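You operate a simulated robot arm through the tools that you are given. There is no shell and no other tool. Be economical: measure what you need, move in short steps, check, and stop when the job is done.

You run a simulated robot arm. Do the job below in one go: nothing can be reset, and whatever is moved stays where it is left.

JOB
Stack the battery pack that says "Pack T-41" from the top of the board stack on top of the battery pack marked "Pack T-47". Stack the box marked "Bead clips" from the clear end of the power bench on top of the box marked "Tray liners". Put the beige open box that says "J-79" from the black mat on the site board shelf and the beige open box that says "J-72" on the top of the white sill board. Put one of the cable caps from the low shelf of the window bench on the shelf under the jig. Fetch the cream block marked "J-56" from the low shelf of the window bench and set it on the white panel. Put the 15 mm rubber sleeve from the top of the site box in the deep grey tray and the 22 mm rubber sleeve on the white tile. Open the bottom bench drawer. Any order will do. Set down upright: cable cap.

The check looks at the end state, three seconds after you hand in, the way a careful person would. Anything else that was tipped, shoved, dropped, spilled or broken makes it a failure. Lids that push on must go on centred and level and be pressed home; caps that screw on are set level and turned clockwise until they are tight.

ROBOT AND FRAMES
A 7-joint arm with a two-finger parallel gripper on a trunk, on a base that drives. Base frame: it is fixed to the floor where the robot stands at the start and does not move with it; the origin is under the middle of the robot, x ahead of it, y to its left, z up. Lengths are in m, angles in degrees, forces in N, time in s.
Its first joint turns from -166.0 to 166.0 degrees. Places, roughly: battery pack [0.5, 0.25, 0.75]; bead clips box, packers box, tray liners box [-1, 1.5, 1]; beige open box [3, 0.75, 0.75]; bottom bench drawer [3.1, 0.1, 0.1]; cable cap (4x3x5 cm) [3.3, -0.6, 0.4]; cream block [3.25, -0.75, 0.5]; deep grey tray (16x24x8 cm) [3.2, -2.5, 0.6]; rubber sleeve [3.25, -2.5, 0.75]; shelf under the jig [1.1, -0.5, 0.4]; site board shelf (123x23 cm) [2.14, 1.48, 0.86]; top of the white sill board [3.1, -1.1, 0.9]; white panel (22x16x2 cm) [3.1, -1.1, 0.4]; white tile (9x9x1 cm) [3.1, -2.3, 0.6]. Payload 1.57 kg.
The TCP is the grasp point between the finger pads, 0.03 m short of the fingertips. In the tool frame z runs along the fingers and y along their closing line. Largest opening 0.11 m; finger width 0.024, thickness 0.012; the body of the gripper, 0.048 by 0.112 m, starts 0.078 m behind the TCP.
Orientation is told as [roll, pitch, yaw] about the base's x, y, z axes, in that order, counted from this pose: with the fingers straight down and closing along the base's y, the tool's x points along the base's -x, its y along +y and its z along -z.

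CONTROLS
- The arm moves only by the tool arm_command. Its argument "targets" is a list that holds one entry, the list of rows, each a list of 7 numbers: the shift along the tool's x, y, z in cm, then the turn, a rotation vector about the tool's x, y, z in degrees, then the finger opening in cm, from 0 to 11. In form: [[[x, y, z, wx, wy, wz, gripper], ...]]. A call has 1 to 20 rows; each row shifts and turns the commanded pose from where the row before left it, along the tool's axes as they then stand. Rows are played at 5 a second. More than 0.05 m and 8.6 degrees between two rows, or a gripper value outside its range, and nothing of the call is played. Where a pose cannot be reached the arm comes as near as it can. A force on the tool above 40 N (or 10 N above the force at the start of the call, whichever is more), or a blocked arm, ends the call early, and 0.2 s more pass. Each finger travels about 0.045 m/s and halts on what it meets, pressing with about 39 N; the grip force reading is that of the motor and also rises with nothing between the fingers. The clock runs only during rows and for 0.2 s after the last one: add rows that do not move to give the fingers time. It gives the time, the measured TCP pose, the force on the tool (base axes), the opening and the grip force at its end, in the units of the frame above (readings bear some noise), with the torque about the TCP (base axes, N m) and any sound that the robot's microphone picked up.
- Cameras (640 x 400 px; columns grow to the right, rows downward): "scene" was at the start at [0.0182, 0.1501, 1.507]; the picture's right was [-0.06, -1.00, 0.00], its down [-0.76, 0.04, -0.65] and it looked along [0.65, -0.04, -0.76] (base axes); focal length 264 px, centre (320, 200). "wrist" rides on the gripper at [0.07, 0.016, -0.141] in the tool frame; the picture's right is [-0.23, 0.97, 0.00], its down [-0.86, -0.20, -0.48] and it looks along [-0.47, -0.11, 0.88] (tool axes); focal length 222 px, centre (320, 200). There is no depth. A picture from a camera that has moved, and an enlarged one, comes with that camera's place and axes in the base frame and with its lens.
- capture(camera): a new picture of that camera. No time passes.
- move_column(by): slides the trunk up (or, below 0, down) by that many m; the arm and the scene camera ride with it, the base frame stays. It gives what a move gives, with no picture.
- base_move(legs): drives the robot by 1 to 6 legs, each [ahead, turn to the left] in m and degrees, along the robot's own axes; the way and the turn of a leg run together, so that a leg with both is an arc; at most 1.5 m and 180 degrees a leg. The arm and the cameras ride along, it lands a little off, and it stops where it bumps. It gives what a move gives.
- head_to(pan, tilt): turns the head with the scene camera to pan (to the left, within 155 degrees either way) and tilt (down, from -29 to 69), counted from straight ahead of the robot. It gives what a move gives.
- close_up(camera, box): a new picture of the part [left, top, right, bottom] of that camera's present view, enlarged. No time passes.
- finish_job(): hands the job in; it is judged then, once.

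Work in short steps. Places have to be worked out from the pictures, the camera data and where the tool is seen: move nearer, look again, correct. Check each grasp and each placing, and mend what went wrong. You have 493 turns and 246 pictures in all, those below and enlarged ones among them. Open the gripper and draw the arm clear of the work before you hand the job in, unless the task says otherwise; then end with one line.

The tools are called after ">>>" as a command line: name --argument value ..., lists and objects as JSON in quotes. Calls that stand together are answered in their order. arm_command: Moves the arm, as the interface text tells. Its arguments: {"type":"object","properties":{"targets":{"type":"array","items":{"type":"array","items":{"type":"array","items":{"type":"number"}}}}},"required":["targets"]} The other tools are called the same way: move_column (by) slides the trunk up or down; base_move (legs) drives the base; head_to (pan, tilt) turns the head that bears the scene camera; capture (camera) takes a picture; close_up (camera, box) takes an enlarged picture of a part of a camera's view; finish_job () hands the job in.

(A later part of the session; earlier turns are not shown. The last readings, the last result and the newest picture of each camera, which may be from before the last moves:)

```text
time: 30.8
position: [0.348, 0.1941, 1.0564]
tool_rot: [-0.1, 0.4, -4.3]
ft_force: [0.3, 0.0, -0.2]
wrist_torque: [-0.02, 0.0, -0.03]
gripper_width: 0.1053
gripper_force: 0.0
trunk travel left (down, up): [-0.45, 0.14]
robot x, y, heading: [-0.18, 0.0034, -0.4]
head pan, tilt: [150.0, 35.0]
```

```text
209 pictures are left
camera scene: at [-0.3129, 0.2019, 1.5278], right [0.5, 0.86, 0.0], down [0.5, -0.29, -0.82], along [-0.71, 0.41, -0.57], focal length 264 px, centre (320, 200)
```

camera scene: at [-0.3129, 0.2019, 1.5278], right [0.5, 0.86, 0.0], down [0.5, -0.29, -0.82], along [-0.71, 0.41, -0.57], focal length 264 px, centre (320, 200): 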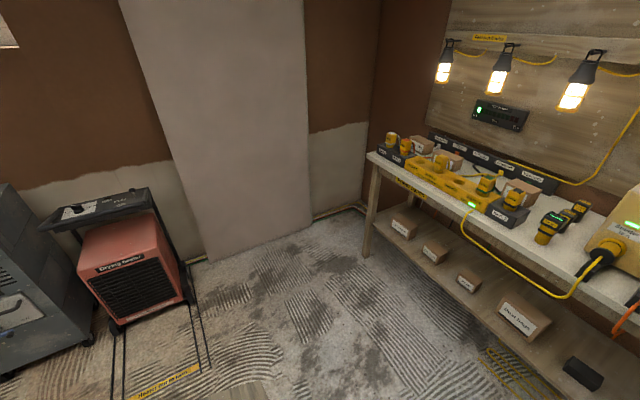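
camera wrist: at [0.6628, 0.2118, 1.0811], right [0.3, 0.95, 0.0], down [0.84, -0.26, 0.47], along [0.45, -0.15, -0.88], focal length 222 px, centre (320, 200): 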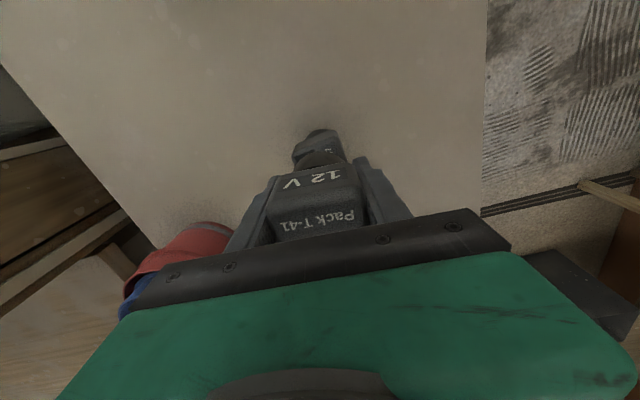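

The way is free. I tuck the arm toward the body and drive to face the power bench at about (-0.95,0.68).

>>> arm_command --targets '[[[3, -3.8, 0, 0, 0, 0, 10.5], [3, -3.8, 0, 0, 0, 0, 10.5], [3, -3.8, -1, 0, 0, 0, 10.5], [3, -3.8, -1, 0, 0, 0, 10.5], [3, -3.8, -1, 0, 0, 0, 10.5], [0, 0, -4, 0, 0, 0, 10.5], [0, 0, -4, 0, 0, 0, 10.5]]]'

>>> base_move --legs '[[0, 137], [1.02, 0], [0, -47]]'

>>> head_to --pan 0 --tilt 45

>>> capture --camera "scene"

>>> capture --camera "wrist"

```text
time: 32.4
position: [0.1767, 0.0137, 1.1682]
tool_rot: [-0.1, 0.4, -4.3]
ft_force: [-2.6, 0.1, 0.5]
wrist_torque: [0.04, -0.32, 0.0]
gripper_width: 0.105
gripper_force: 0.0
trunk travel left (down, up): [-0.45, 0.14]
robot x, y, heading: [-0.1792, -0.0001, -0.4]
head pan, tilt: [150.0, 35.0]
```

```text
time: 45.4
position: [-0.9207, 1.0694, 1.1686]
tool_rot: [-0.1, 0.4, 85.2]
ft_force: [-0.2, -0.3, 0.3]
wrist_torque: [-0.02, 0.01, 0.0]
gripper_width: 0.1048
gripper_force: 0.0
trunk travel left (down, up): [-0.45, 0.14]
robot x, y, heading: [-0.9099, 0.7088, 89.2]
head pan, tilt: [150.0, 35.0]
```

```text
time: 47.8
position: [-0.9212, 1.0695, 1.1677]
tool_rot: [-0.2, 0.3, 85.2]
ft_force: [-0.1, -0.1, -0.7]
wrist_torque: [0.03, -0.04, -0.01]
gripper_width: 0.1051
gripper_force: 0.0
trunk travel left (down, up): [-0.45, 0.14]
robot x, y, heading: [-0.9162, 0.7086, 89.5]
head pan, tilt: [0.0, 45.0]
```

```text
208 pictures are left
camera scene: at [-1.0654, 0.7307, 1.513], right [1.0, -0.01, 0.0], down [-0.01, -0.71, -0.71], along [0.01, 0.71, -0.71], focal length 264 px, centre (320, 200)
```

scene: 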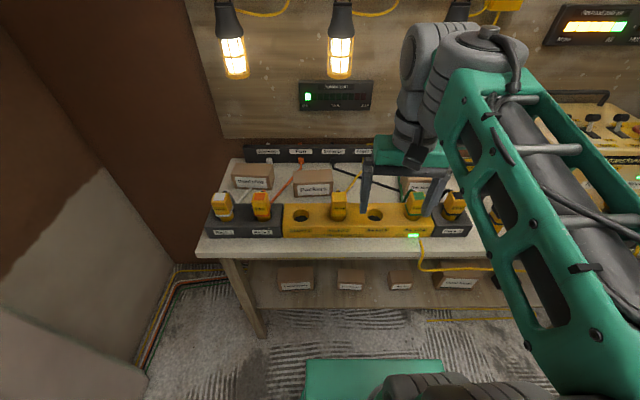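

```text
207 pictures are left
camera wrist: at [-0.9427, 1.0021, 1.3096], right [-0.95, 0.31, 0.0], down [0.27, 0.84, 0.47], along [0.15, 0.45, -0.88], focal length 222 px, centre (320, 200)
```

wrist: 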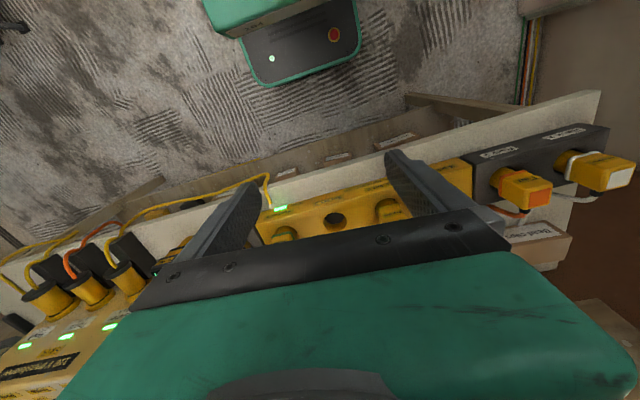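

>>> close_up --camera "scene" --box '[190, 130, 350, 250]'

>>> close_up --camera "scene" --box '[330, 130, 490, 250]'

```text
3.33 times, centred on (270, 190) of scene
camera zoom: at [-1.0654, 0.7307, 1.513], right [1.0, -0.01, 0.0], down [-0.01, -0.71, -0.71], along [0.01, 0.71, -0.71], focal length 879 px, centre (487, 233)
```

zoom: 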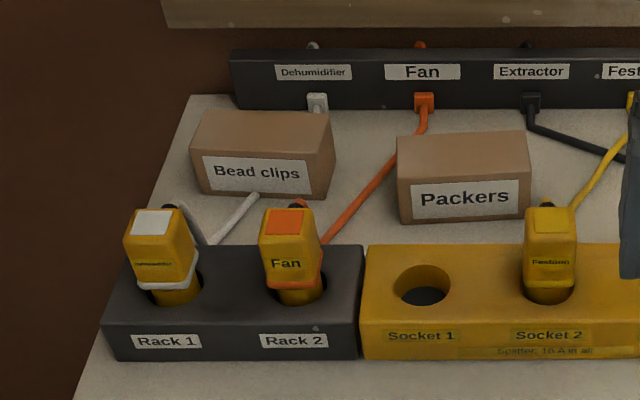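

```text
3.33 times, centred on (410, 190) of scene
camera zoom: at [-1.0654, 0.7307, 1.513], right [1.0, -0.01, 0.0], down [-0.01, -0.71, -0.71], along [0.01, 0.71, -0.71], focal length 879 px, centre (20, 233)
```

zoom: 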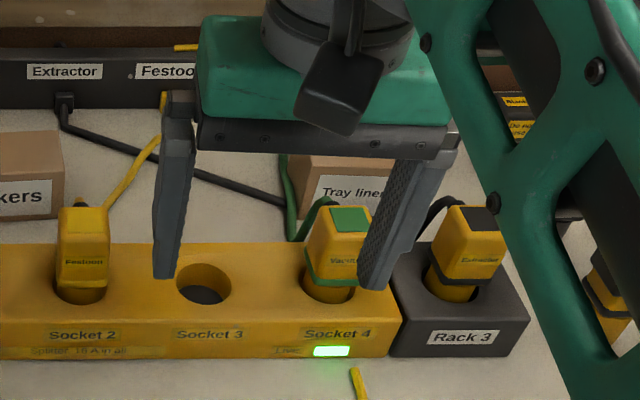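

Bead clips is at about (-1.30,1.49), top z≈0.91; Tray liners at about (-0.70,1.46). I move closer and centre the base between them.

>>> base_move --legs '[[0, 23], [0.2, 0], [0, -22.5]]'

>>> head_to --pan 5 --tilt 50

>>> capture --camera "scene"

```text
time: 51.7
position: [-0.999, 1.2527, 1.1672]
tool_rot: [-0.1, 0.4, 85.6]
ft_force: [-0.5, 0.0, -0.3]
wrist_torque: [0.02, 0.01, 0.01]
gripper_width: 0.1053
gripper_force: 0.0
trunk travel left (down, up): [-0.45, 0.14]
robot x, y, heading: [-0.9881, 0.8889, 89.7]
head pan, tilt: [0.0, 45.0]
```

```text
time: 52.4
position: [-0.9986, 1.2534, 1.1679]
tool_rot: [0.0, 0.4, 85.6]
ft_force: [-0.4, -0.5, -0.5]
wrist_torque: [0.01, 0.0, 0.01]
gripper_width: 0.1052
gripper_force: 0.0
trunk travel left (down, up): [-0.45, 0.14]
robot x, y, heading: [-0.9868, 0.8901, 89.7]
head pan, tilt: [5.0, 50.0]
```

```text
204 pictures are left
camera scene: at [-1.1472, 0.9085, 1.5061], right [1.0, 0.08, 0.0], down [0.06, -0.76, -0.64], along [-0.05, 0.64, -0.77], focal length 264 px, centre (320, 200)
```

scene: 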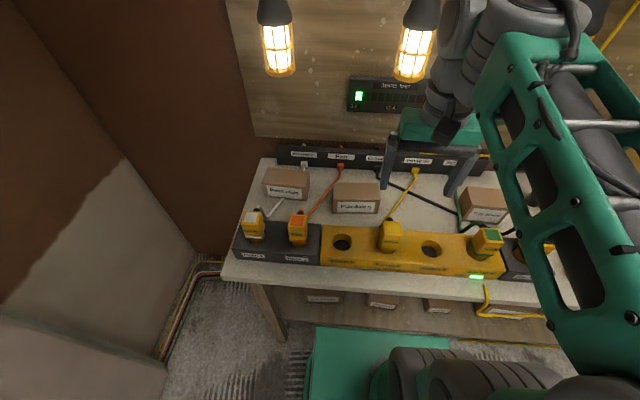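

Lamps hang directly above the bead and tray boxes (bottoms at about z 1.24), so I plan a grasp leaning sideways with the wrist between the lamps. First I turn the tool to close along y here in the free space.

>>> arm_command --targets '[[[0, 0, 0, 0, 0, 8.5, 10.5], [0, 0, 0, 0, 0, 8.5, 11], [0, 0, 0, 0, 0, 8.5, 11], [0, 0, 0, 0, 0, 8.5, 11], [0, 0, 0, 0, 0, 8.5, 11], [0, 0, 0, 0, 0, 8.5, 11], [0, 0, 0, 0, 0, 8.5, 11], [0, 0, 0, 0, 0, 8.5, 11], [0, 0, 0, 0, 0, 8.5, 11], [0, 0, 0, 0, 0, 8.5, 11], [0, 0, 0, 0, 0, 0, 11]]]'

>>> arm_command --targets '[[[2, 0, 0, 0, 7, 0, 11], [2, 0, 0, 0, 7, 0, 11], [3, 0, 0, 0, 7, 0, 11], [3, 0, 0, 0, 7, 0, 11], [3, 0, 0, 0, 7, 0, 11], [0, 0, 0, 0, 0, 0, 11]]]'

>>> capture --camera "wrist"

>>> capture --camera "scene"

```text
time: 54.8
position: [-0.9988, 1.2535, 1.1681]
tool_rot: [-0.4, -0.2, 0.6]
ft_force: [-0.1, -0.7, -0.8]
wrist_torque: [-0.01, 0.01, 0.02]
gripper_width: 0.1101
gripper_force: 0.1
trunk travel left (down, up): [-0.45, 0.14]
robot x, y, heading: [-0.986, 0.8898, 89.8]
head pan, tilt: [5.0, 50.0]
```

```text
time: 56.2
position: [-1.1043, 1.257, 1.1909]
tool_rot: [-0.4, 25.9, 0.0]
ft_force: [-0.2, 0.1, -0.3]
wrist_torque: [0.0, -0.02, 0.0]
gripper_width: 0.1101
gripper_force: 0.1
out of reach, approached as far as the arm can: row 1, 5
trunk travel left (down, up): [-0.45, 0.14]
robot x, y, heading: [-0.988, 0.889, 89.5]
head pan, tilt: [5.0, 50.0]
```

```text
203 pictures are left
camera wrist: at [-1.1046, 1.2742, 1.3487], right [0.2, 0.97, -0.11], down [0.98, -0.19, 0.06], along [0.03, -0.12, -0.99], focal length 222 px, centre (320, 200)
```

wrist: 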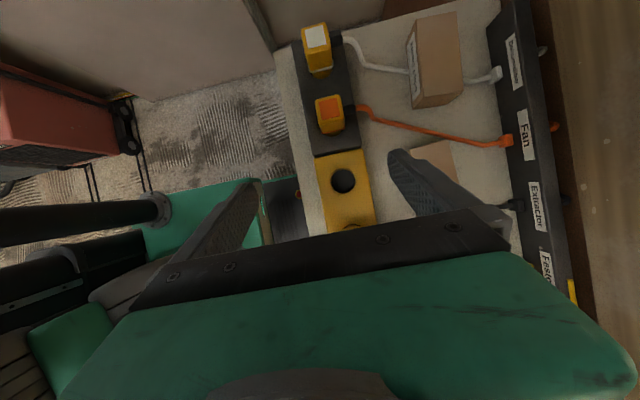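

```text
202 pictures are left
camera scene: at [-1.1475, 0.9082, 1.506], right [1.0, 0.08, 0.0], down [0.06, -0.76, -0.64], along [-0.05, 0.64, -0.77], focal length 264 px, centre (320, 200)
```

scene: 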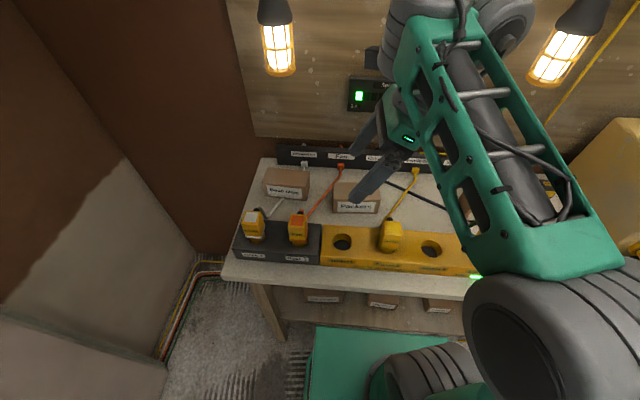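

The tool leans 26° with the camera looking nearly straight down: bead box top centre at (-1.303,1.489), yaw about -5°. I move to just in front of it above the plugs.

>>> arm_command --targets '[[[1.7, 0.9, 3.25, 0, 0, 0, 11], [1.7, 0.9, 3.25, 0, 0, 0, 11], [1.7, 0.9, 3.25, 0, 0, 0, 11], [1.7, 0.9, 3.25, 0, 0, 0, 11], [1.7, 0.9, 3.25, 0, 0, 0, 11], [1.6, 0.9, 3.25, 0, 0, 0, 11], [0, 0, 0, -2.4, 0, 4.94, 11], [0, 0, 0, 0, 0, 0, 11]]]'

>>> capture --camera "wrist"

>>> capture --camera "scene"

```text
time: 58.0
position: [-1.2346, 1.2993, 1.1188]
tool_rot: [-0.7, 25.7, -5.4]
ft_force: [0.4, 0.1, -0.4]
wrist_torque: [0.0, 0.01, -0.03]
gripper_width: 0.11
gripper_force: 0.0
out of reach, approached as far as the arm can: row 4, 5, 6, 7
trunk travel left (down, up): [-0.45, 0.14]
robot x, y, heading: [-0.9895, 0.8896, 89.7]
head pan, tilt: [5.0, 50.0]
```

```text
201 pictures are left
camera wrist: at [-1.2346, 1.317, 1.2765], right [0.29, 0.95, -0.11], down [0.96, -0.29, 0.06], along [0.03, -0.12, -0.99], focal length 222 px, centre (320, 200)
```

wrist: 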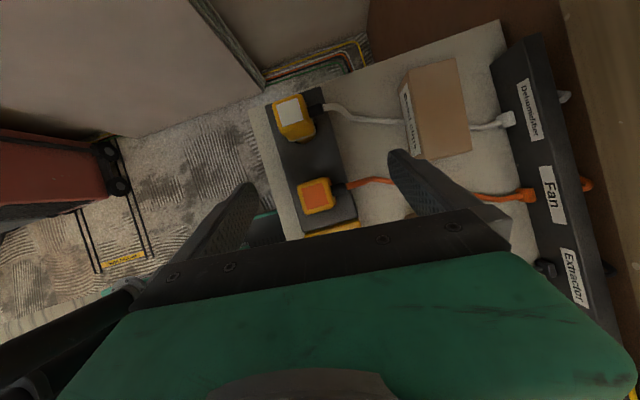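

```text
200 pictures are left
camera scene: at [-1.1472, 0.9082, 1.5061], right [1.0, 0.08, 0.0], down [0.06, -0.76, -0.64], along [-0.05, 0.64, -0.77], focal length 264 px, centre (320, 200)
```

scene: 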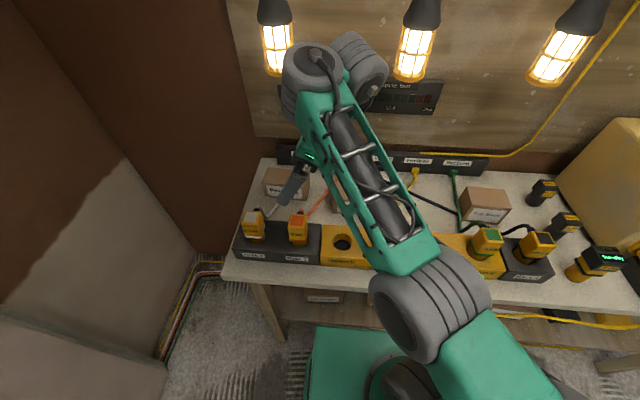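

The arm runs out of joint range with this yaw. I back off, level the tool, and turn to the opposite yaw (180°).

>>> arm_command --targets '[[[-2, -1.2, -1.5, 0, -6.5, 0, 11], [-2, -1.2, -1.5, 0, -6.5, 0, 11], [-2, -1.2, -1.5, 0, -6.5, 0, 11], [-2, -1.2, -1.5, 0, -6.3, 0, 11], [0, 0, 0, 0, 0, -8.5, 11], [0, 0, 0, 0, 0, -8.5, 11], [0, 0, 0, 0, 0, -8.5, 11], [0, 0, 0, 0, 0, -8.5, 11], [0, 0, 0, 0, 0, -8.5, 11], [0, 0, 0, 0, 0, -8.5, 11], [0, 0, 0, 0, 0, -8.5, 11], [0, 0, 0, 0, 0, -8.5, 11], [0, 0, 0, 0, 0, -8.5, 11], [0, 0, 0, 0, 0, -8.5, 11], [0, 0, 0, 0, 0, -8.5, 11]]]'

>>> arm_command --targets '[[[0, 0, 0, 0, 0, -8.5, 11], [0, 0, 0, 0, 0, -8.5, 11], [0, 0, 0, 0, 0, -8.5, 11], [0, 0, 0, 0, 0, -8.5, 11], [0, 0, 0, 0, 0, -8.5, 11], [0, 0, 0, 0, 0, -8.5, 11], [0, 0, 0, 0, 0, -8.5, 11], [0, 0, 0, 0, 0, -8.5, 11], [0, 0, 0, 0, 0, -8.5, 11], [0, 0, 0, 0, 0, -8.5, 11], [0, 0, 0, 0, 0, 0, 11]]]'

```text
time: 61.2
position: [-1.1505, 1.2459, 1.1555]
tool_rot: [0.1, 0.5, 88.5]
ft_force: [0.1, 0.2, -0.1]
wrist_torque: [0.01, 0.0, 0.0]
gripper_width: 0.1101
gripper_force: 0.2
out of reach, approached as far as the arm can: row 4
trunk travel left (down, up): [-0.45, 0.14]
robot x, y, heading: [-0.9877, 0.8922, 89.8]
head pan, tilt: [5.0, 50.0]
```

```text
time: 63.6
position: [-1.1506, 1.2458, 1.1543]
tool_rot: [0.5, -0.1, 173.4]
ft_force: [-0.4, 0.6, 0.1]
wrist_torque: [0.0, -0.02, 0.01]
gripper_width: 0.11
gripper_force: 0.1
trunk travel left (down, up): [-0.45, 0.14]
robot x, y, heading: [-0.988, 0.891, 90.1]
head pan, tilt: [5.0, 50.0]
```

Now yaw is 173°. I move in front of the box and lean the wrist toward +x.

>>> arm_command --targets '[[[-3.4, -1.1, 1.6, 0, 0, 0, 11], [-3.4, -1.1, 1.6, 0, 0, 0, 11], [-3.4, -1.1, 1.6, 0, 0, 0, 11], [-3.4, -1.1, 1.6, 0, 0, 0, 11], [0, 0, 0, 0, -7.5, 0, 11], [0, 0, 0, 0, -7.5, 0, 11], [0, 0, 0, 0, -7.5, 0, 11], [0, 0, 0, 0, -7.5, 0, 11], [0, 0, 0, 0, 0, 0, 11]]]'

>>> capture --camera "wrist"

>>> capture --camera "scene"

```text
time: 65.6
position: [-1.2426, 1.285, 1.1483]
tool_rot: [1.3, -29.4, 173.1]
ft_force: [-0.4, -0.3, 0.5]
wrist_torque: [0.02, 0.05, -0.02]
gripper_width: 0.1099
gripper_force: 0.0
out of reach, approached as far as the arm can: row 7, 8
trunk travel left (down, up): [-0.45, 0.14]
robot x, y, heading: [-0.9887, 0.8915, 90.0]
head pan, tilt: [5.0, 50.0]
```

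```text
199 pictures are left
camera wrist: at [-1.1139, 1.255, 1.2373], right [-0.3, -0.94, 0.13], down [-0.48, 0.27, 0.83], along [-0.82, 0.19, -0.54], focal length 222 px, centre (320, 200)
```

wrist: 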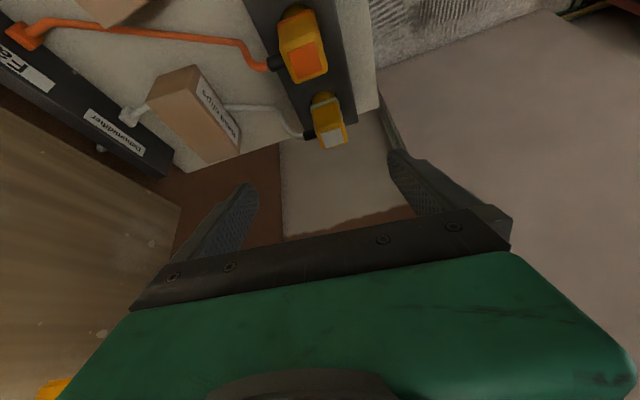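

```text
198 pictures are left
camera scene: at [-1.1468, 0.9082, 1.5061], right [1.0, 0.08, 0.0], down [0.06, -0.76, -0.64], along [-0.05, 0.64, -0.77], focal length 264 px, centre (320, 200)
```

scene: 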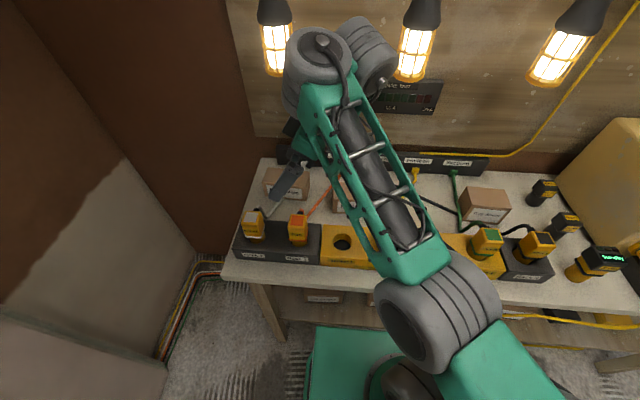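

The sideways lean is limited. Instead I use a level grasp (wrist top stays below the lamps at grasp height) and pitch the wrist back toward the robot for entering and leaving. I un-lean and pitch 30° toward the robot.

>>> arm_command --targets '[[[0, 0, 0, 0, 7.5, 0, 11], [0, 0, 0, 0, 7.5, 0, 11], [0, 0, 0, 0, 7.5, 0, 11], [0, 0, 0, 0, 7.5, 0, 11], [0, 0, 0, 0, 0, 0, 11]]]'

>>> arm_command --targets '[[[0, 0, 0, -7.5, 0, 0, 11], [0, 0, 0, -7.5, 0, 0, 11], [0, 0, 0, -7.5, 0, 0, 11], [0, 0, 0, -7.5, 0, 0, 11], [0, 0, 0, 0, 0, 0, 11]]]'

>>> capture --camera "scene"

```text
time: 66.8
position: [-1.2424, 1.2874, 1.1489]
tool_rot: [0.5, -1.5, 173.3]
ft_force: [-0.2, 0.9, 0.3]
wrist_torque: [-0.05, 0.01, 0.01]
gripper_width: 0.1101
gripper_force: 0.1
trunk travel left (down, up): [-0.45, 0.14]
robot x, y, heading: [-0.9888, 0.8906, 89.5]
head pan, tilt: [5.0, 50.0]
```

```text
time: 68.0
position: [-1.2425, 1.2849, 1.1481]
tool_rot: [23.0, -0.1, 173.2]
ft_force: [0.1, -1.2, 0.4]
wrist_torque: [0.0, -0.01, -0.03]
gripper_width: 0.11
gripper_force: 0.1
out of reach, approached as far as the arm can: row 4
trunk travel left (down, up): [-0.45, 0.14]
robot x, y, heading: [-0.9859, 0.8927, 89.8]
head pan, tilt: [5.0, 50.0]
```

```text
197 pictures are left
camera scene: at [-1.1471, 0.9082, 1.5061], right [1.0, 0.08, 0.0], down [0.06, -0.76, -0.64], along [-0.05, 0.64, -0.77], focal length 264 px, centre (320, 200)
```

scene: 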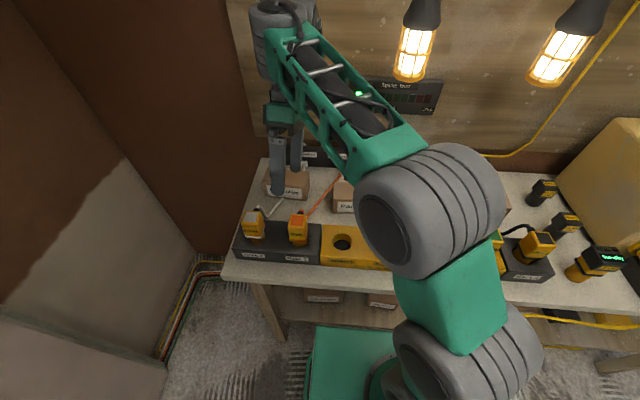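

I pitched the wrong way; I reverse it to lean the wrist toward the robot.

>>> arm_command --targets '[[[0, 0, 0, 7.6, 0, 0, 11], [0, 0, 0, 7.6, 0, 0, 11], [0, 0, 0, 7.6, 0, 0, 11], [0, 0, 0, 7.6, 0, 0, 11], [0, 0, 0, 7.6, 0, 0, 11], [0, 0, 0, 7.6, 0, 0, 11], [0, 0, 0, 7.6, 0, 0, 11], [0, 0, 0, 0, 0, 0, 11]]]'

>>> capture --camera "scene"

>>> capture --camera "wrist"

```text
time: 69.8
position: [-1.2424, 1.2852, 1.1475]
tool_rot: [-30.3, -0.1, 173.2]
ft_force: [-0.4, 0.8, 0.5]
wrist_torque: [-0.07, 0.0, 0.04]
gripper_width: 0.1101
gripper_force: 0.1
trunk travel left (down, up): [-0.45, 0.14]
robot x, y, heading: [-0.9853, 0.8915, 89.8]
head pan, tilt: [5.0, 50.0]
```

```text
196 pictures are left
camera scene: at [-1.1473, 0.9083, 1.5061], right [1.0, 0.08, 0.0], down [0.06, -0.76, -0.64], along [-0.05, 0.64, -0.77], focal length 264 px, centre (320, 200)
```

scene: 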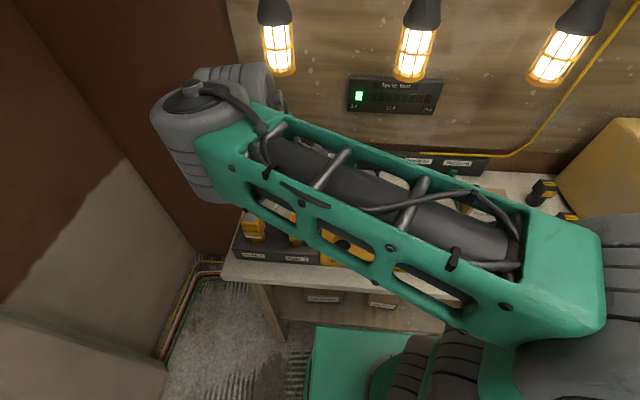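

```text
195 pictures are left
camera wrist: at [-1.1823, 1.1914, 1.2616], right [-0.32, -0.81, -0.49], down [-0.86, 0.03, 0.52], along [-0.4, 0.59, -0.7], focal length 222 px, centre (320, 200)
```

wrist: 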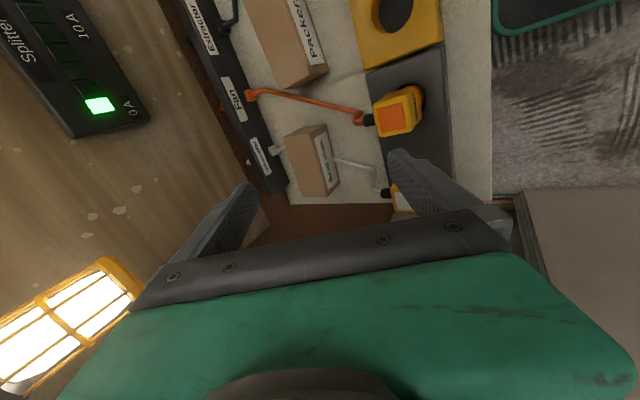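

Good, the wrist now leans toward the robot. I advance over the plugs toward the bead box.

>>> arm_command --targets '[[[-2.4, -0.8, 3.05, 0, -0.65, -1.1, 11], [-2.4, -0.8, 3.05, 0, 0, 0, 11], [-2.4, -0.8, 3.05, 0, 0, 0, 11], [0, 0, 0, 0, 0, 0, 11]]]'

>>> capture --camera "wrist"

```text
time: 70.8
position: [-1.3083, 1.3589, 1.0812]
tool_rot: [-30.1, -0.1, 174.6]
ft_force: [-0.2, 0.6, 0.5]
wrist_torque: [-0.02, -0.01, -0.01]
gripper_width: 0.1099
gripper_force: 0.1
trunk travel left (down, up): [-0.45, 0.14]
robot x, y, heading: [-0.988, 0.8904, 89.5]
head pan, tilt: [5.0, 50.0]
```

```text
194 pictures are left
camera wrist: at [-1.2456, 1.2665, 1.1943], right [-0.31, -0.82, -0.49], down [-0.86, 0.01, 0.52], along [-0.41, 0.58, -0.7], focal length 222 px, centre (320, 200)
```

wrist: 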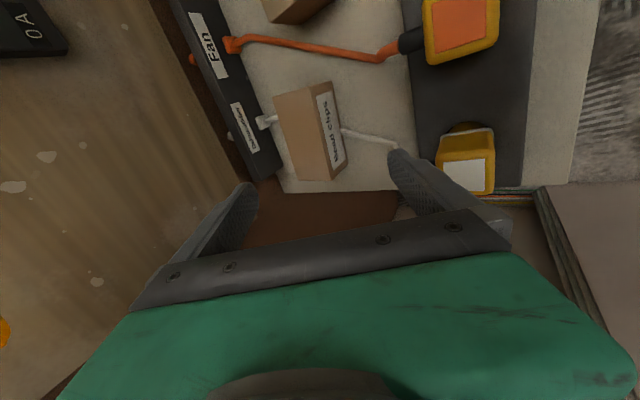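

Box centre measured at (-1.295,1.488). I move in while levelling the tool, staying low under the lamp.

>>> arm_command --targets '[[[0.24, -0.36, 3.5, -2, 0, 0, 11], [0.24, -0.36, 3.5, -2, 0, 0, 11], [0.24, -0.36, 3.5, -2, 0, 0, 11], [-0.19, -1.0, 2.6, -6, 0, 0, 11], [-0.19, -1.0, 2.6, -6, 0, 0, 11], [0, 0, 0, 0, 0, 0, 11]]]'

>>> capture --camera "scene"

>>> capture --camera "wrist"

```text
time: 72.2
position: [-1.2951, 1.453, 0.9521]
tool_rot: [-12.2, -0.1, 174.6]
ft_force: [0.4, 0.1, -0.4]
wrist_torque: [-0.01, 0.01, 0.02]
gripper_width: 0.11
gripper_force: 0.0
trunk travel left (down, up): [-0.45, 0.14]
robot x, y, heading: [-0.9886, 0.8934, 89.7]
head pan, tilt: [5.0, 50.0]
```

```text
193 pictures are left
camera scene: at [-1.1475, 0.9088, 1.506], right [1.0, 0.08, 0.0], down [0.06, -0.76, -0.64], along [-0.05, 0.64, -0.77], focal length 264 px, centre (320, 200)
```

scene: 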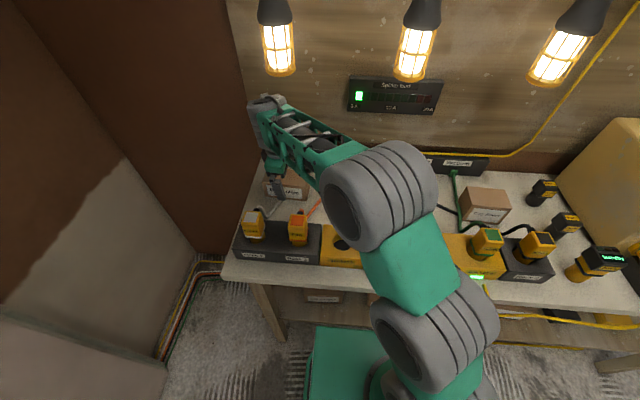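

```text
192 pictures are left
camera wrist: at [-1.2296, 1.4018, 1.0872], right [-0.32, -0.93, -0.2], down [-0.84, 0.17, 0.51], along [-0.44, 0.33, -0.83], focal length 222 px, centre (320, 200)
```

wrist: 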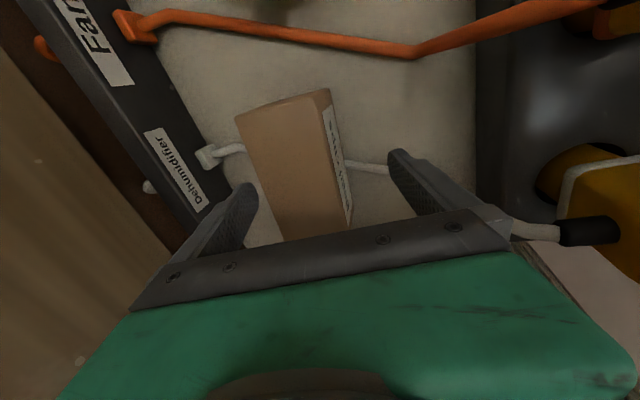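

Clear view: box centre ≈(-1.286,1.482), yaw ≈-7°. I level out, align, and descend to straddle it.

>>> arm_command --targets '[[[0.3, -1.2, 1.4, -6, 0, 0.8, 11], [0.3, -1.2, 1.4, -6, 0, 0.8, 11], [0, 0, 1.5, 0, 0, 0, 11], [0, 0, 1.5, 0, 0, 0, 11], [0, 0, 1.0, 0, 0, 0, 11], [0, 0, 0, 0, 0, 0, 11]]]'

>>> capture --camera "wrist"

```text
time: 73.6
position: [-1.2864, 1.4811, 0.8887]
tool_rot: [-0.3, -0.2, 173.0]
ft_force: [0.7, -0.5, 0.1]
wrist_torque: [-0.01, -0.02, 0.02]
gripper_width: 0.1097
gripper_force: 0.1
trunk travel left (down, up): [-0.45, 0.14]
robot x, y, heading: [-0.9884, 0.8886, 89.9]
head pan, tilt: [5.0, 50.0]
```

```text
191 pictures are left
camera wrist: at [-1.2188, 1.4562, 1.0292], right [-0.34, -0.94, 0.0], down [-0.82, 0.3, 0.48], along [-0.45, 0.17, -0.88], focal length 222 px, centre (320, 200)
```

wrist: 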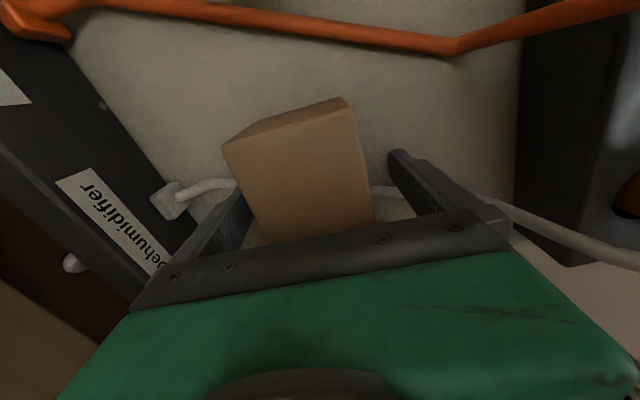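

It straddles the box; I shift 1.3 cm to the left along its length and close gently.

>>> arm_command --targets '[[[-1.3, 0, 0, 0, 0, 0, 10], [0, 0, 0, 0, 0, 0, 9], [0, 0, 0, 0, 0, 0, 8.3], [0, 0, 0, 0, 0, 0, 7.6], [0, 0, 0, 0, 0, 0, 7], [0, 0, 0, 0, 0, 0, 5], [0, 0, 0, 0, 0, 0, 4], [0, 0, 0, 0, 0, 0, 4]]]'

>>> arm_command --targets '[[[0, 0, -0.5, 0, 0, 0, 4], [0, 0, -1, 0, 0, 0, 4], [0, 0, 0, 0, 0, 0, 4]]]'

>>> capture --camera "wrist"

```text
time: 75.4
position: [-1.3011, 1.4845, 0.8883]
tool_rot: [-0.2, -0.2, 173.0]
ft_force: [0.0, -0.2, 1.4]
wrist_torque: [-0.07, -0.03, 0.02]
gripper_width: 0.0705
gripper_force: 39.0
trunk travel left (down, up): [-0.45, 0.14]
robot x, y, heading: [-0.9839, 0.891, 89.6]
head pan, tilt: [5.0, 50.0]
```

```text
time: 76.2
position: [-1.299, 1.4845, 0.9038]
tool_rot: [-0.3, -0.3, 172.9]
ft_force: [-0.1, 0.1, -2.8]
wrist_torque: [0.02, 0.0, 0.01]
gripper_width: 0.0703
gripper_force: 39.4
trunk travel left (down, up): [-0.45, 0.14]
robot x, y, heading: [-0.9893, 0.8913, 89.6]
head pan, tilt: [5.0, 50.0]
```

```text
190 pictures are left
camera wrist: at [-1.2312, 1.458, 1.0444], right [-0.34, -0.94, 0.0], down [-0.82, 0.3, 0.48], along [-0.45, 0.17, -0.88], focal length 222 px, centre (320, 200)
```

wrist: 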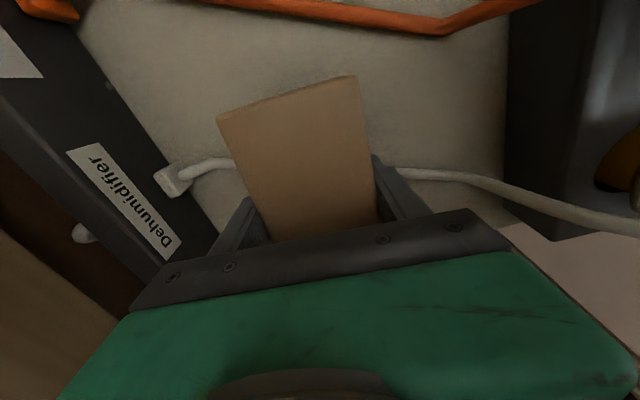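

Held (7.0 cm). I take it out along the reverse path, pitching the wrist back toward the robot.

>>> arm_command --targets '[[[0.15, 1.2, -2.0, 6, 0, 0, 4], [0.15, 1.2, -2.0, 6, 0, 0, 4], [0.25, 1.4, -2.85, 6, 0, 0, 4], [0.25, 1.4, -2.85, 6, 0, 0, 4], [0.33, 1.0, -4.27, 2, 0, 0, 4], [0.33, 1.0, -4.27, 2, 0, 0, 4], [0.33, 1.0, -4.27, 2, 0, 0, 4], [0, 0, 0, 0, 0, 0, 4]]]'

>>> capture --camera "scene"

```text
time: 78.0
position: [-1.2979, 1.3285, 1.093]
tool_rot: [-30.1, -0.3, 173.0]
ft_force: [0.5, 0.0, -2.4]
wrist_torque: [-0.01, 0.02, -0.03]
gripper_width: 0.0703
gripper_force: 38.9
trunk travel left (down, up): [-0.45, 0.14]
robot x, y, heading: [-0.984, 0.8914, 90.0]
head pan, tilt: [5.0, 50.0]
```

```text
189 pictures are left
camera scene: at [-1.1474, 0.9083, 1.506], right [1.0, 0.08, 0.0], down [0.06, -0.76, -0.64], along [-0.05, 0.64, -0.77], focal length 264 px, centre (320, 200)
```

scene: 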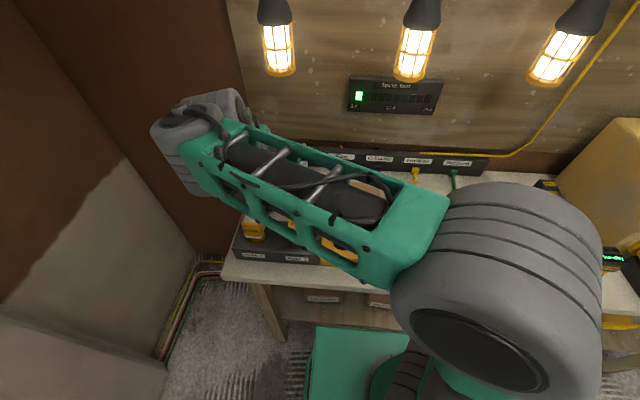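

The box is out. I raise and level it in front of the bench, then move it across toward the tray box.

>>> arm_command --targets '[[[0.4, 1.75, -3.9, 0, 0, 0, 4], [0.4, 1.75, -3.9, 0, 0, 0, 4], [0, 0, 0, -7.5, 0, 0, 4], [0, 0, 0, -7.5, 0, 0, 4], [0, 0, 0, -7.5, 0, 0, 4], [0, 0, 0, -7.5, 0, 0, 4], [4.47, -0.55, 0, 0, 0, 0, 4], [4.47, -0.55, 0, 0, 0, 0, 4], [4.47, -0.55, 0, 0, 0, 0, 4], [4.47, -0.55, 0, 0, 0, 0, 4], [4.47, -0.55, 0, 0, 0, 0, 4], [4.47, -0.55, 0, 0, 0, 0, 4], [0, 0, 0, 0, 0, 0, 4]]]'

>>> arm_command --targets '[[[4.47, -0.55, 0, 0, 0, 0, 4], [4.47, -0.55, 0, 0, 0, 0, 4], [4.47, -0.55, 0, 0, 0, 0, 4], [4.47, -0.55, 0, 0, 0, 0, 4], [4.47, -0.55, 0, 0, 0, 0, 4], [4.47, -0.55, 0, 0, 0, 0, 4], [4.47, -0.55, 0, 0, 0, 0, 4], [0, 0, 0, 0, 0, 0, 4]]]'

>>> capture --camera "scene"

>>> capture --camera "wrist"

```text
time: 80.8
position: [-1.0295, 1.2619, 1.1408]
tool_rot: [-0.2, -0.3, 173.0]
ft_force: [0.4, 0.4, -2.1]
wrist_torque: [0.0, 0.01, 0.01]
gripper_width: 0.07
gripper_force: 38.6
trunk travel left (down, up): [-0.45, 0.14]
robot x, y, heading: [-0.9873, 0.8943, 89.8]
head pan, tilt: [5.0, 50.0]
```

```text
time: 82.6
position: [-0.7117, 1.2603, 1.1393]
tool_rot: [-0.2, -0.3, 173.1]
ft_force: [0.5, 0.1, -2.7]
wrist_torque: [-0.01, 0.0, 0.03]
gripper_width: 0.07
gripper_force: 39.4
trunk travel left (down, up): [-0.45, 0.14]
robot x, y, heading: [-0.9857, 0.8905, 89.7]
head pan, tilt: [5.0, 50.0]
```

```text
188 pictures are left
camera scene: at [-1.1467, 0.9087, 1.5061], right [1.0, 0.08, 0.0], down [0.06, -0.76, -0.64], along [-0.05, 0.64, -0.77], focal length 264 px, centre (320, 200)
```

scene: 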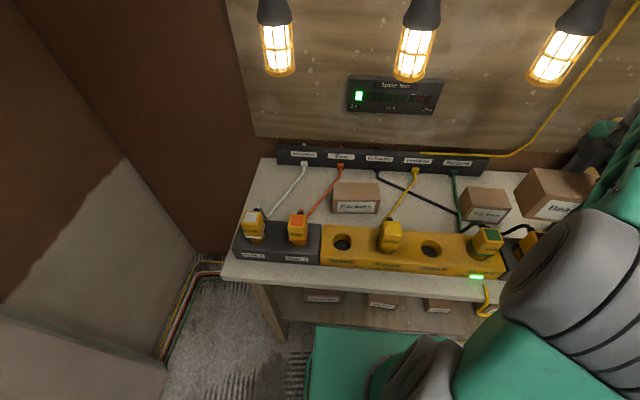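

```text
187 pictures are left
camera wrist: at [-0.6441, 1.2354, 1.2794], right [-0.34, -0.94, 0.0], down [-0.82, 0.3, 0.48], along [-0.45, 0.17, -0.88], focal length 222 px, centre (320, 200)
```

wrist: 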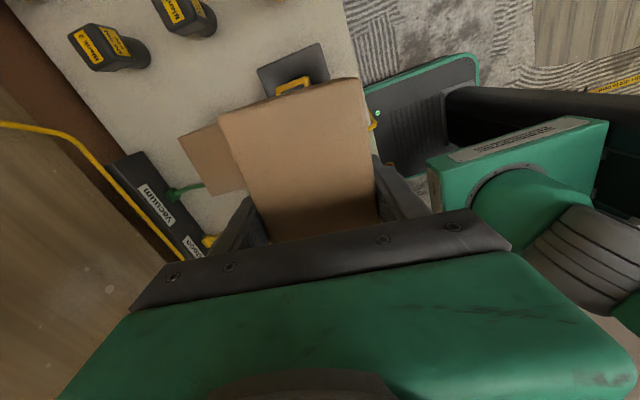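

The arm got there. I zoom on the tray liners box to measure it and the lamp above.

>>> close_up --camera "scene" --box '[430, 170, 560, 250]'

>>> close_up --camera "wrist" --box '[150, 50, 400, 250]'

```text
4.92 times, centred on (495, 210) of scene
camera zoom: at [-1.1467, 0.9087, 1.5061], right [1.0, 0.08, 0.0], down [0.06, -0.76, -0.64], along [-0.05, 0.64, -0.77], focal length 1298 px, centre (-542, 151)
```

zoom: 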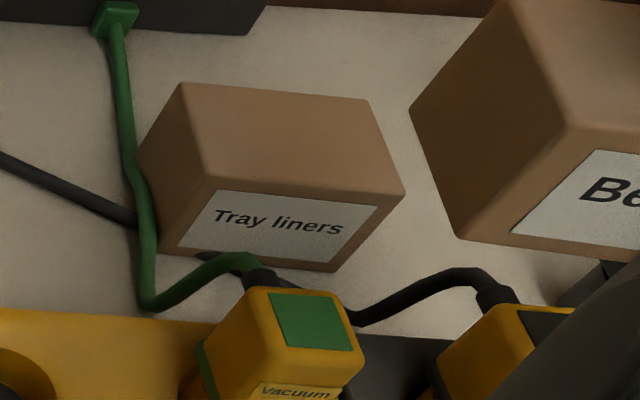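

```text
2.00 times, centred on (275, 150) of wrist
camera zoom: at [-0.6441, 1.2354, 1.2794], right [-0.34, -0.94, 0.0], down [-0.82, 0.3, 0.48], along [-0.45, 0.17, -0.88], focal length 444 px, centre (410, 300)
```

zoom: 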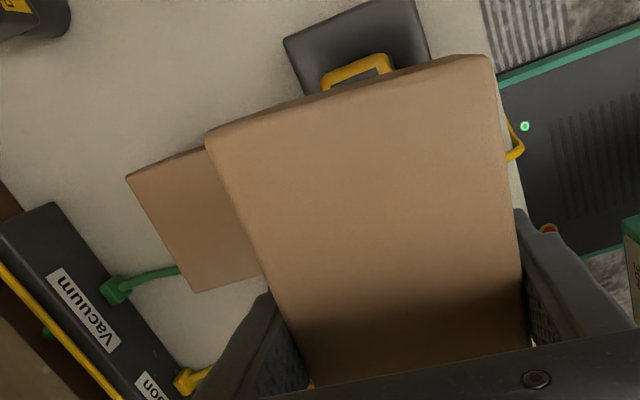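

Tray box: centre (-0.701,1.44), top z≈0.93, yaw -4°; lamp bottom at z≈1.24 above it. I bring the bead box over it with the wrist pitched back 30°.

>>> arm_command --targets '[[[0, 0, 0, 0, 0, -2.7, 4], [0, 0, 0, 7.5, 0, 0, 4], [0, 0, 0, 7.5, 0, 0, 4], [0, 0, 0, 7.5, 0, 0, 4], [0, 0, 0, 7.5, 0, 0, 4], [0.08, -3.0, 3.45, 0, 0, 0, 4], [0.08, -3.0, 3.45, 0, 0, 0, 4], [0.08, -3.0, 3.45, 0, 0, 0, 4], [0.08, -3.0, 3.45, 0, 0, 0, 4], [0, 0, 0, 0, 0, 0, 4]]]'

>>> capture --camera "scene"

>>> capture --camera "wrist"

```text
time: 84.8
position: [-0.73, 1.4457, 1.1723]
tool_rot: [-22.0, 0.1, 175.0]
ft_force: [-0.4, 0.0, -2.1]
wrist_torque: [-0.04, 0.01, 0.0]
gripper_width: 0.0698
gripper_force: 39.4
out of reach, approached as far as the arm can: row 2, 4, 5, 6, 7, 8, 9
trunk travel left (down, up): [-0.45, 0.14]
robot x, y, heading: [-0.9896, 0.8936, 89.8]
head pan, tilt: [5.0, 50.0]
```

```text
184 pictures are left
camera scene: at [-1.147, 0.9089, 1.5061], right [1.0, 0.08, 0.0], down [0.06, -0.76, -0.64], along [-0.05, 0.64, -0.77], focal length 264 px, centre (320, 200)
```

scene: 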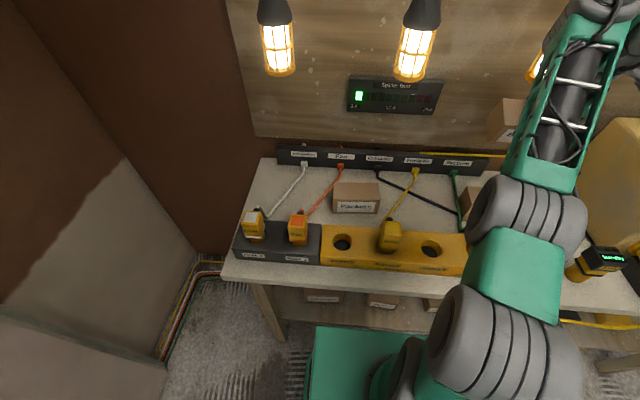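

```text
183 pictures are left
camera wrist: at [-0.6657, 1.3711, 1.2976], right [-0.3, -0.88, -0.36], down [-0.85, 0.08, 0.52], along [-0.43, 0.47, -0.78], focal length 222 px, centre (320, 200)
```

wrist: 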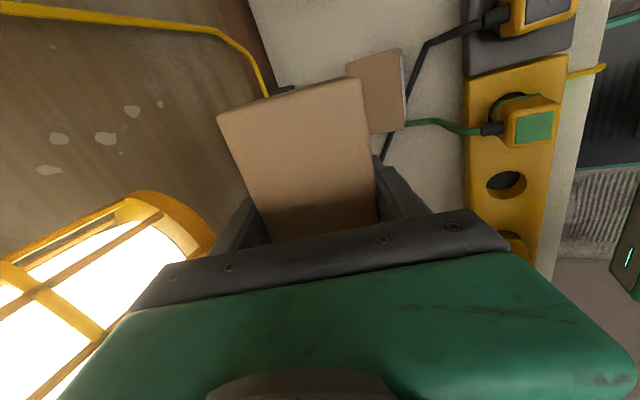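

Reach/joint limits displaced the move and the hand is close to the lamp. I back straight out toward the robot at once.

>>> arm_command --targets '[[[0, 3, 0, 0, 0, 0, 4], [0, 4.5, 0, 0, 0, 0, 4], [0, 4.5, -1.5, 0, 0, 0, 4], [0, 4.5, -1.5, 0, 0, 0, 4], [0, 3, -1.5, 0, 0, 0, 4], [0, 0, 0, 0, 0, 0, 4]]]'

>>> capture --camera "scene"

```text
time: 86.2
position: [-0.7768, 1.2725, 1.1797]
tool_rot: [-21.2, -0.4, 178.7]
ft_force: [0.2, -0.3, -2.0]
wrist_torque: [-0.01, -0.01, 0.0]
gripper_width: 0.0696
gripper_force: 39.0
out of reach, approached as far as the arm can: row 1, 2, 4, 5
trunk travel left (down, up): [-0.45, 0.14]
robot x, y, heading: [-0.988, 0.8931, 89.7]
head pan, tilt: [5.0, 50.0]
```

```text
182 pictures are left
camera scene: at [-1.147, 0.9088, 1.5061], right [1.0, 0.08, 0.0], down [0.06, -0.76, -0.64], along [-0.05, 0.64, -0.77], focal length 264 px, centre (320, 200)
```

scene: 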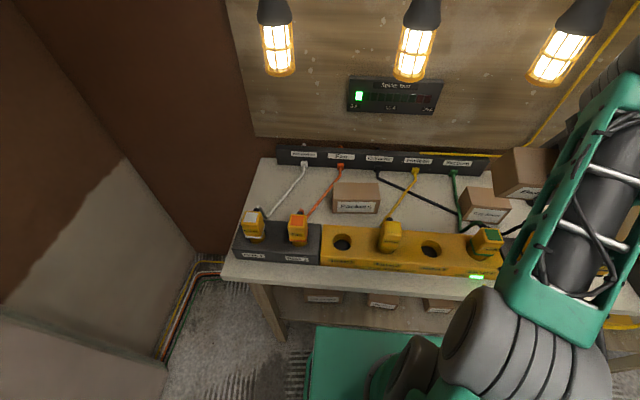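

Everything is intact. I level the tool and pull the box in toward the robot, then shift the base to stand in front of the tray box.

>>> arm_command --targets '[[[-4, 0, 0, -7, 0, 0, 4], [-4, 0.5, 0, -7, 0, 0, 4], [-4, 0.5, 0, -7, 0, 0, 4], [-4, 0.5, 0, 0, 0, 0, 4], [-3, 1, 0, 0, 0, 3, 4], [0, 0, 0, 0, 0, 0, 4]]]'

>>> base_move --legs '[[-0.35, 0], [0, -60], [0.34, 0], [0, 60], [0.17, 0]]'

>>> capture --camera "scene"

```text
time: 87.6
position: [-0.9505, 1.2463, 1.1854]
tool_rot: [-1.6, 0.0, 172.2]
ft_force: [0.8, 0.7, -2.6]
wrist_torque: [0.03, -0.02, -0.01]
gripper_width: 0.07
gripper_force: 38.6
trunk travel left (down, up): [-0.45, 0.14]
robot x, y, heading: [-0.9852, 0.8894, 89.4]
head pan, tilt: [5.0, 50.0]
```

```text
time: 98.0
position: [-0.655, 1.2344, 1.1837]
tool_rot: [-1.6, 0.0, 172.1]
ft_force: [-0.2, -0.3, -2.1]
wrist_torque: [-0.04, 0.0, 0.01]
gripper_width: 0.0696
gripper_force: 38.7
trunk travel left (down, up): [-0.45, 0.14]
robot x, y, heading: [-0.6897, 0.8793, 89.5]
head pan, tilt: [5.0, 50.0]
```

```text
181 pictures are left
camera scene: at [-0.8524, 0.8987, 1.5061], right [1.0, 0.08, 0.0], down [0.06, -0.76, -0.64], along [-0.05, 0.64, -0.77], focal length 264 px, centre (320, 200)
```

scene: 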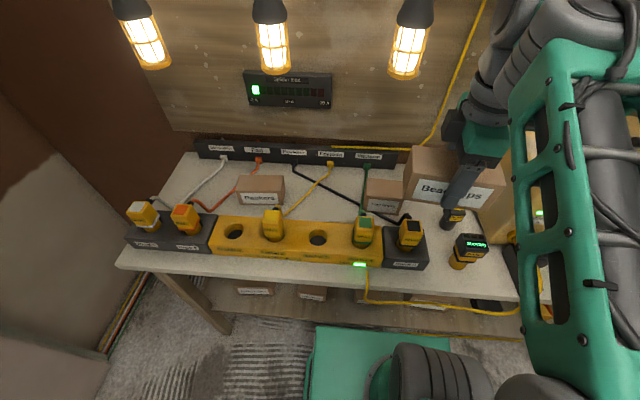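

Now directly in front of the tray box. I pitch the wrist back 30° and correct the yaw here first.

>>> arm_command --targets '[[[0, 0, 0, 0, 0, -3.6, 4], [0, 0, 0, 7.1, 0, 0, 4], [0, 0, 0, 7.1, 0, 0, 4], [0, 0, 0, 7.1, 0, 0, 4], [0, 0, 0, 7.1, 0, 0, 4], [0, 0, 0, 0, 0, 0, 4]]]'

```text
time: 99.1
position: [-0.6412, 1.2601, 1.0956]
tool_rot: [-7.5, 1.6, 173.4]
ft_force: [0.5, -1.5, -1.9]
wrist_torque: [0.04, 0.01, 0.01]
gripper_width: 0.0696
gripper_force: 39.2
trunk travel left (down, up): [-0.45, 0.14]
robot x, y, heading: [-0.6929, 0.8804, 89.4]
head pan, tilt: [5.0, 50.0]
stopped in row 5: the arm was blocked; the commanded pose is now the measured one
```

The arm got blocked; I look at what happened.

>>> capture --camera "scene"

>>> capture --camera "wrist"

```text
180 pictures are left
camera scene: at [-0.8524, 0.8965, 1.5019], right [1.0, 0.08, 0.0], down [0.06, -0.76, -0.64], along [-0.05, 0.64, -0.77], focal length 264 px, centre (320, 200)
```

scene: 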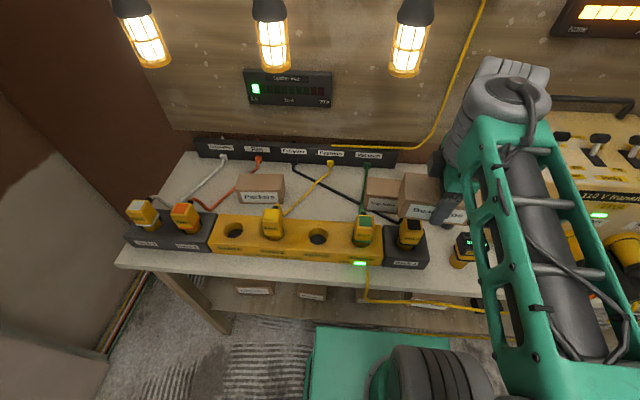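

```text
179 pictures are left
camera wrist: at [-0.5794, 1.2181, 1.2349], right [-0.33, -0.93, -0.13], down [-0.85, 0.23, 0.48], along [-0.41, 0.27, -0.87], focal length 222 px, centre (320, 200)
```

wrist: 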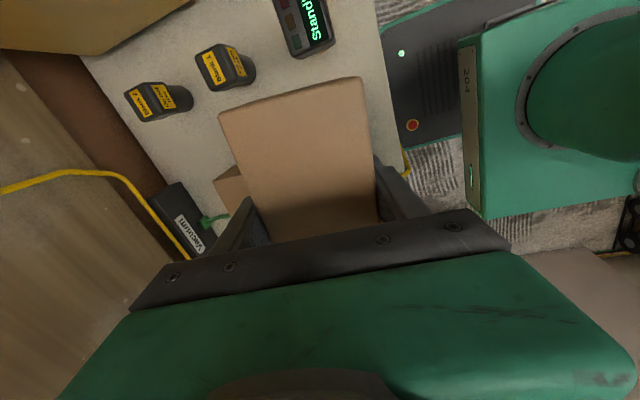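

I raise the arm gently to free it and re-check before using a smaller pitch.

>>> arm_command --targets '[[[0, 0, -2, 0, 0, 0, 4], [0, 0, -2, 0, 0, 0, 4], [0, 0, -2, 0, 0, 0, 4], [0, 0, 0, 0, 0, 0, 4]]]'

>>> capture --camera "scene"

```text
time: 100.1
position: [-0.6433, 1.2535, 1.1578]
tool_rot: [-7.3, 1.6, 173.3]
ft_force: [-0.3, -0.3, -1.8]
wrist_torque: [0.0, 0.01, 0.0]
gripper_width: 0.0698
gripper_force: 39.0
trunk travel left (down, up): [-0.45, 0.14]
robot x, y, heading: [-0.6941, 0.8803, 89.2]
head pan, tilt: [5.0, 50.0]
```

```text
178 pictures are left
camera scene: at [-0.8524, 0.8982, 1.5062], right [1.0, 0.08, 0.0], down [0.06, -0.76, -0.64], along [-0.05, 0.64, -0.77], focal length 264 px, centre (320, 200)
```

scene: 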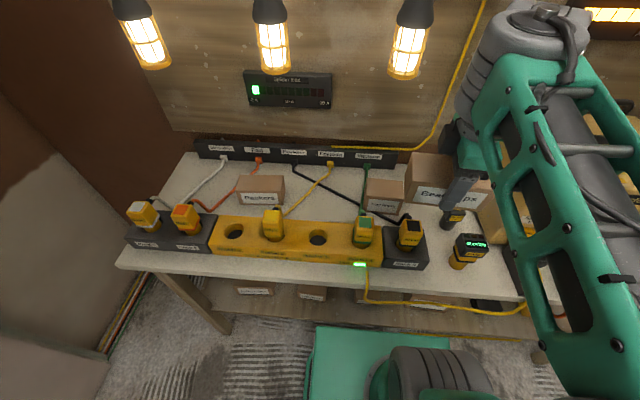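

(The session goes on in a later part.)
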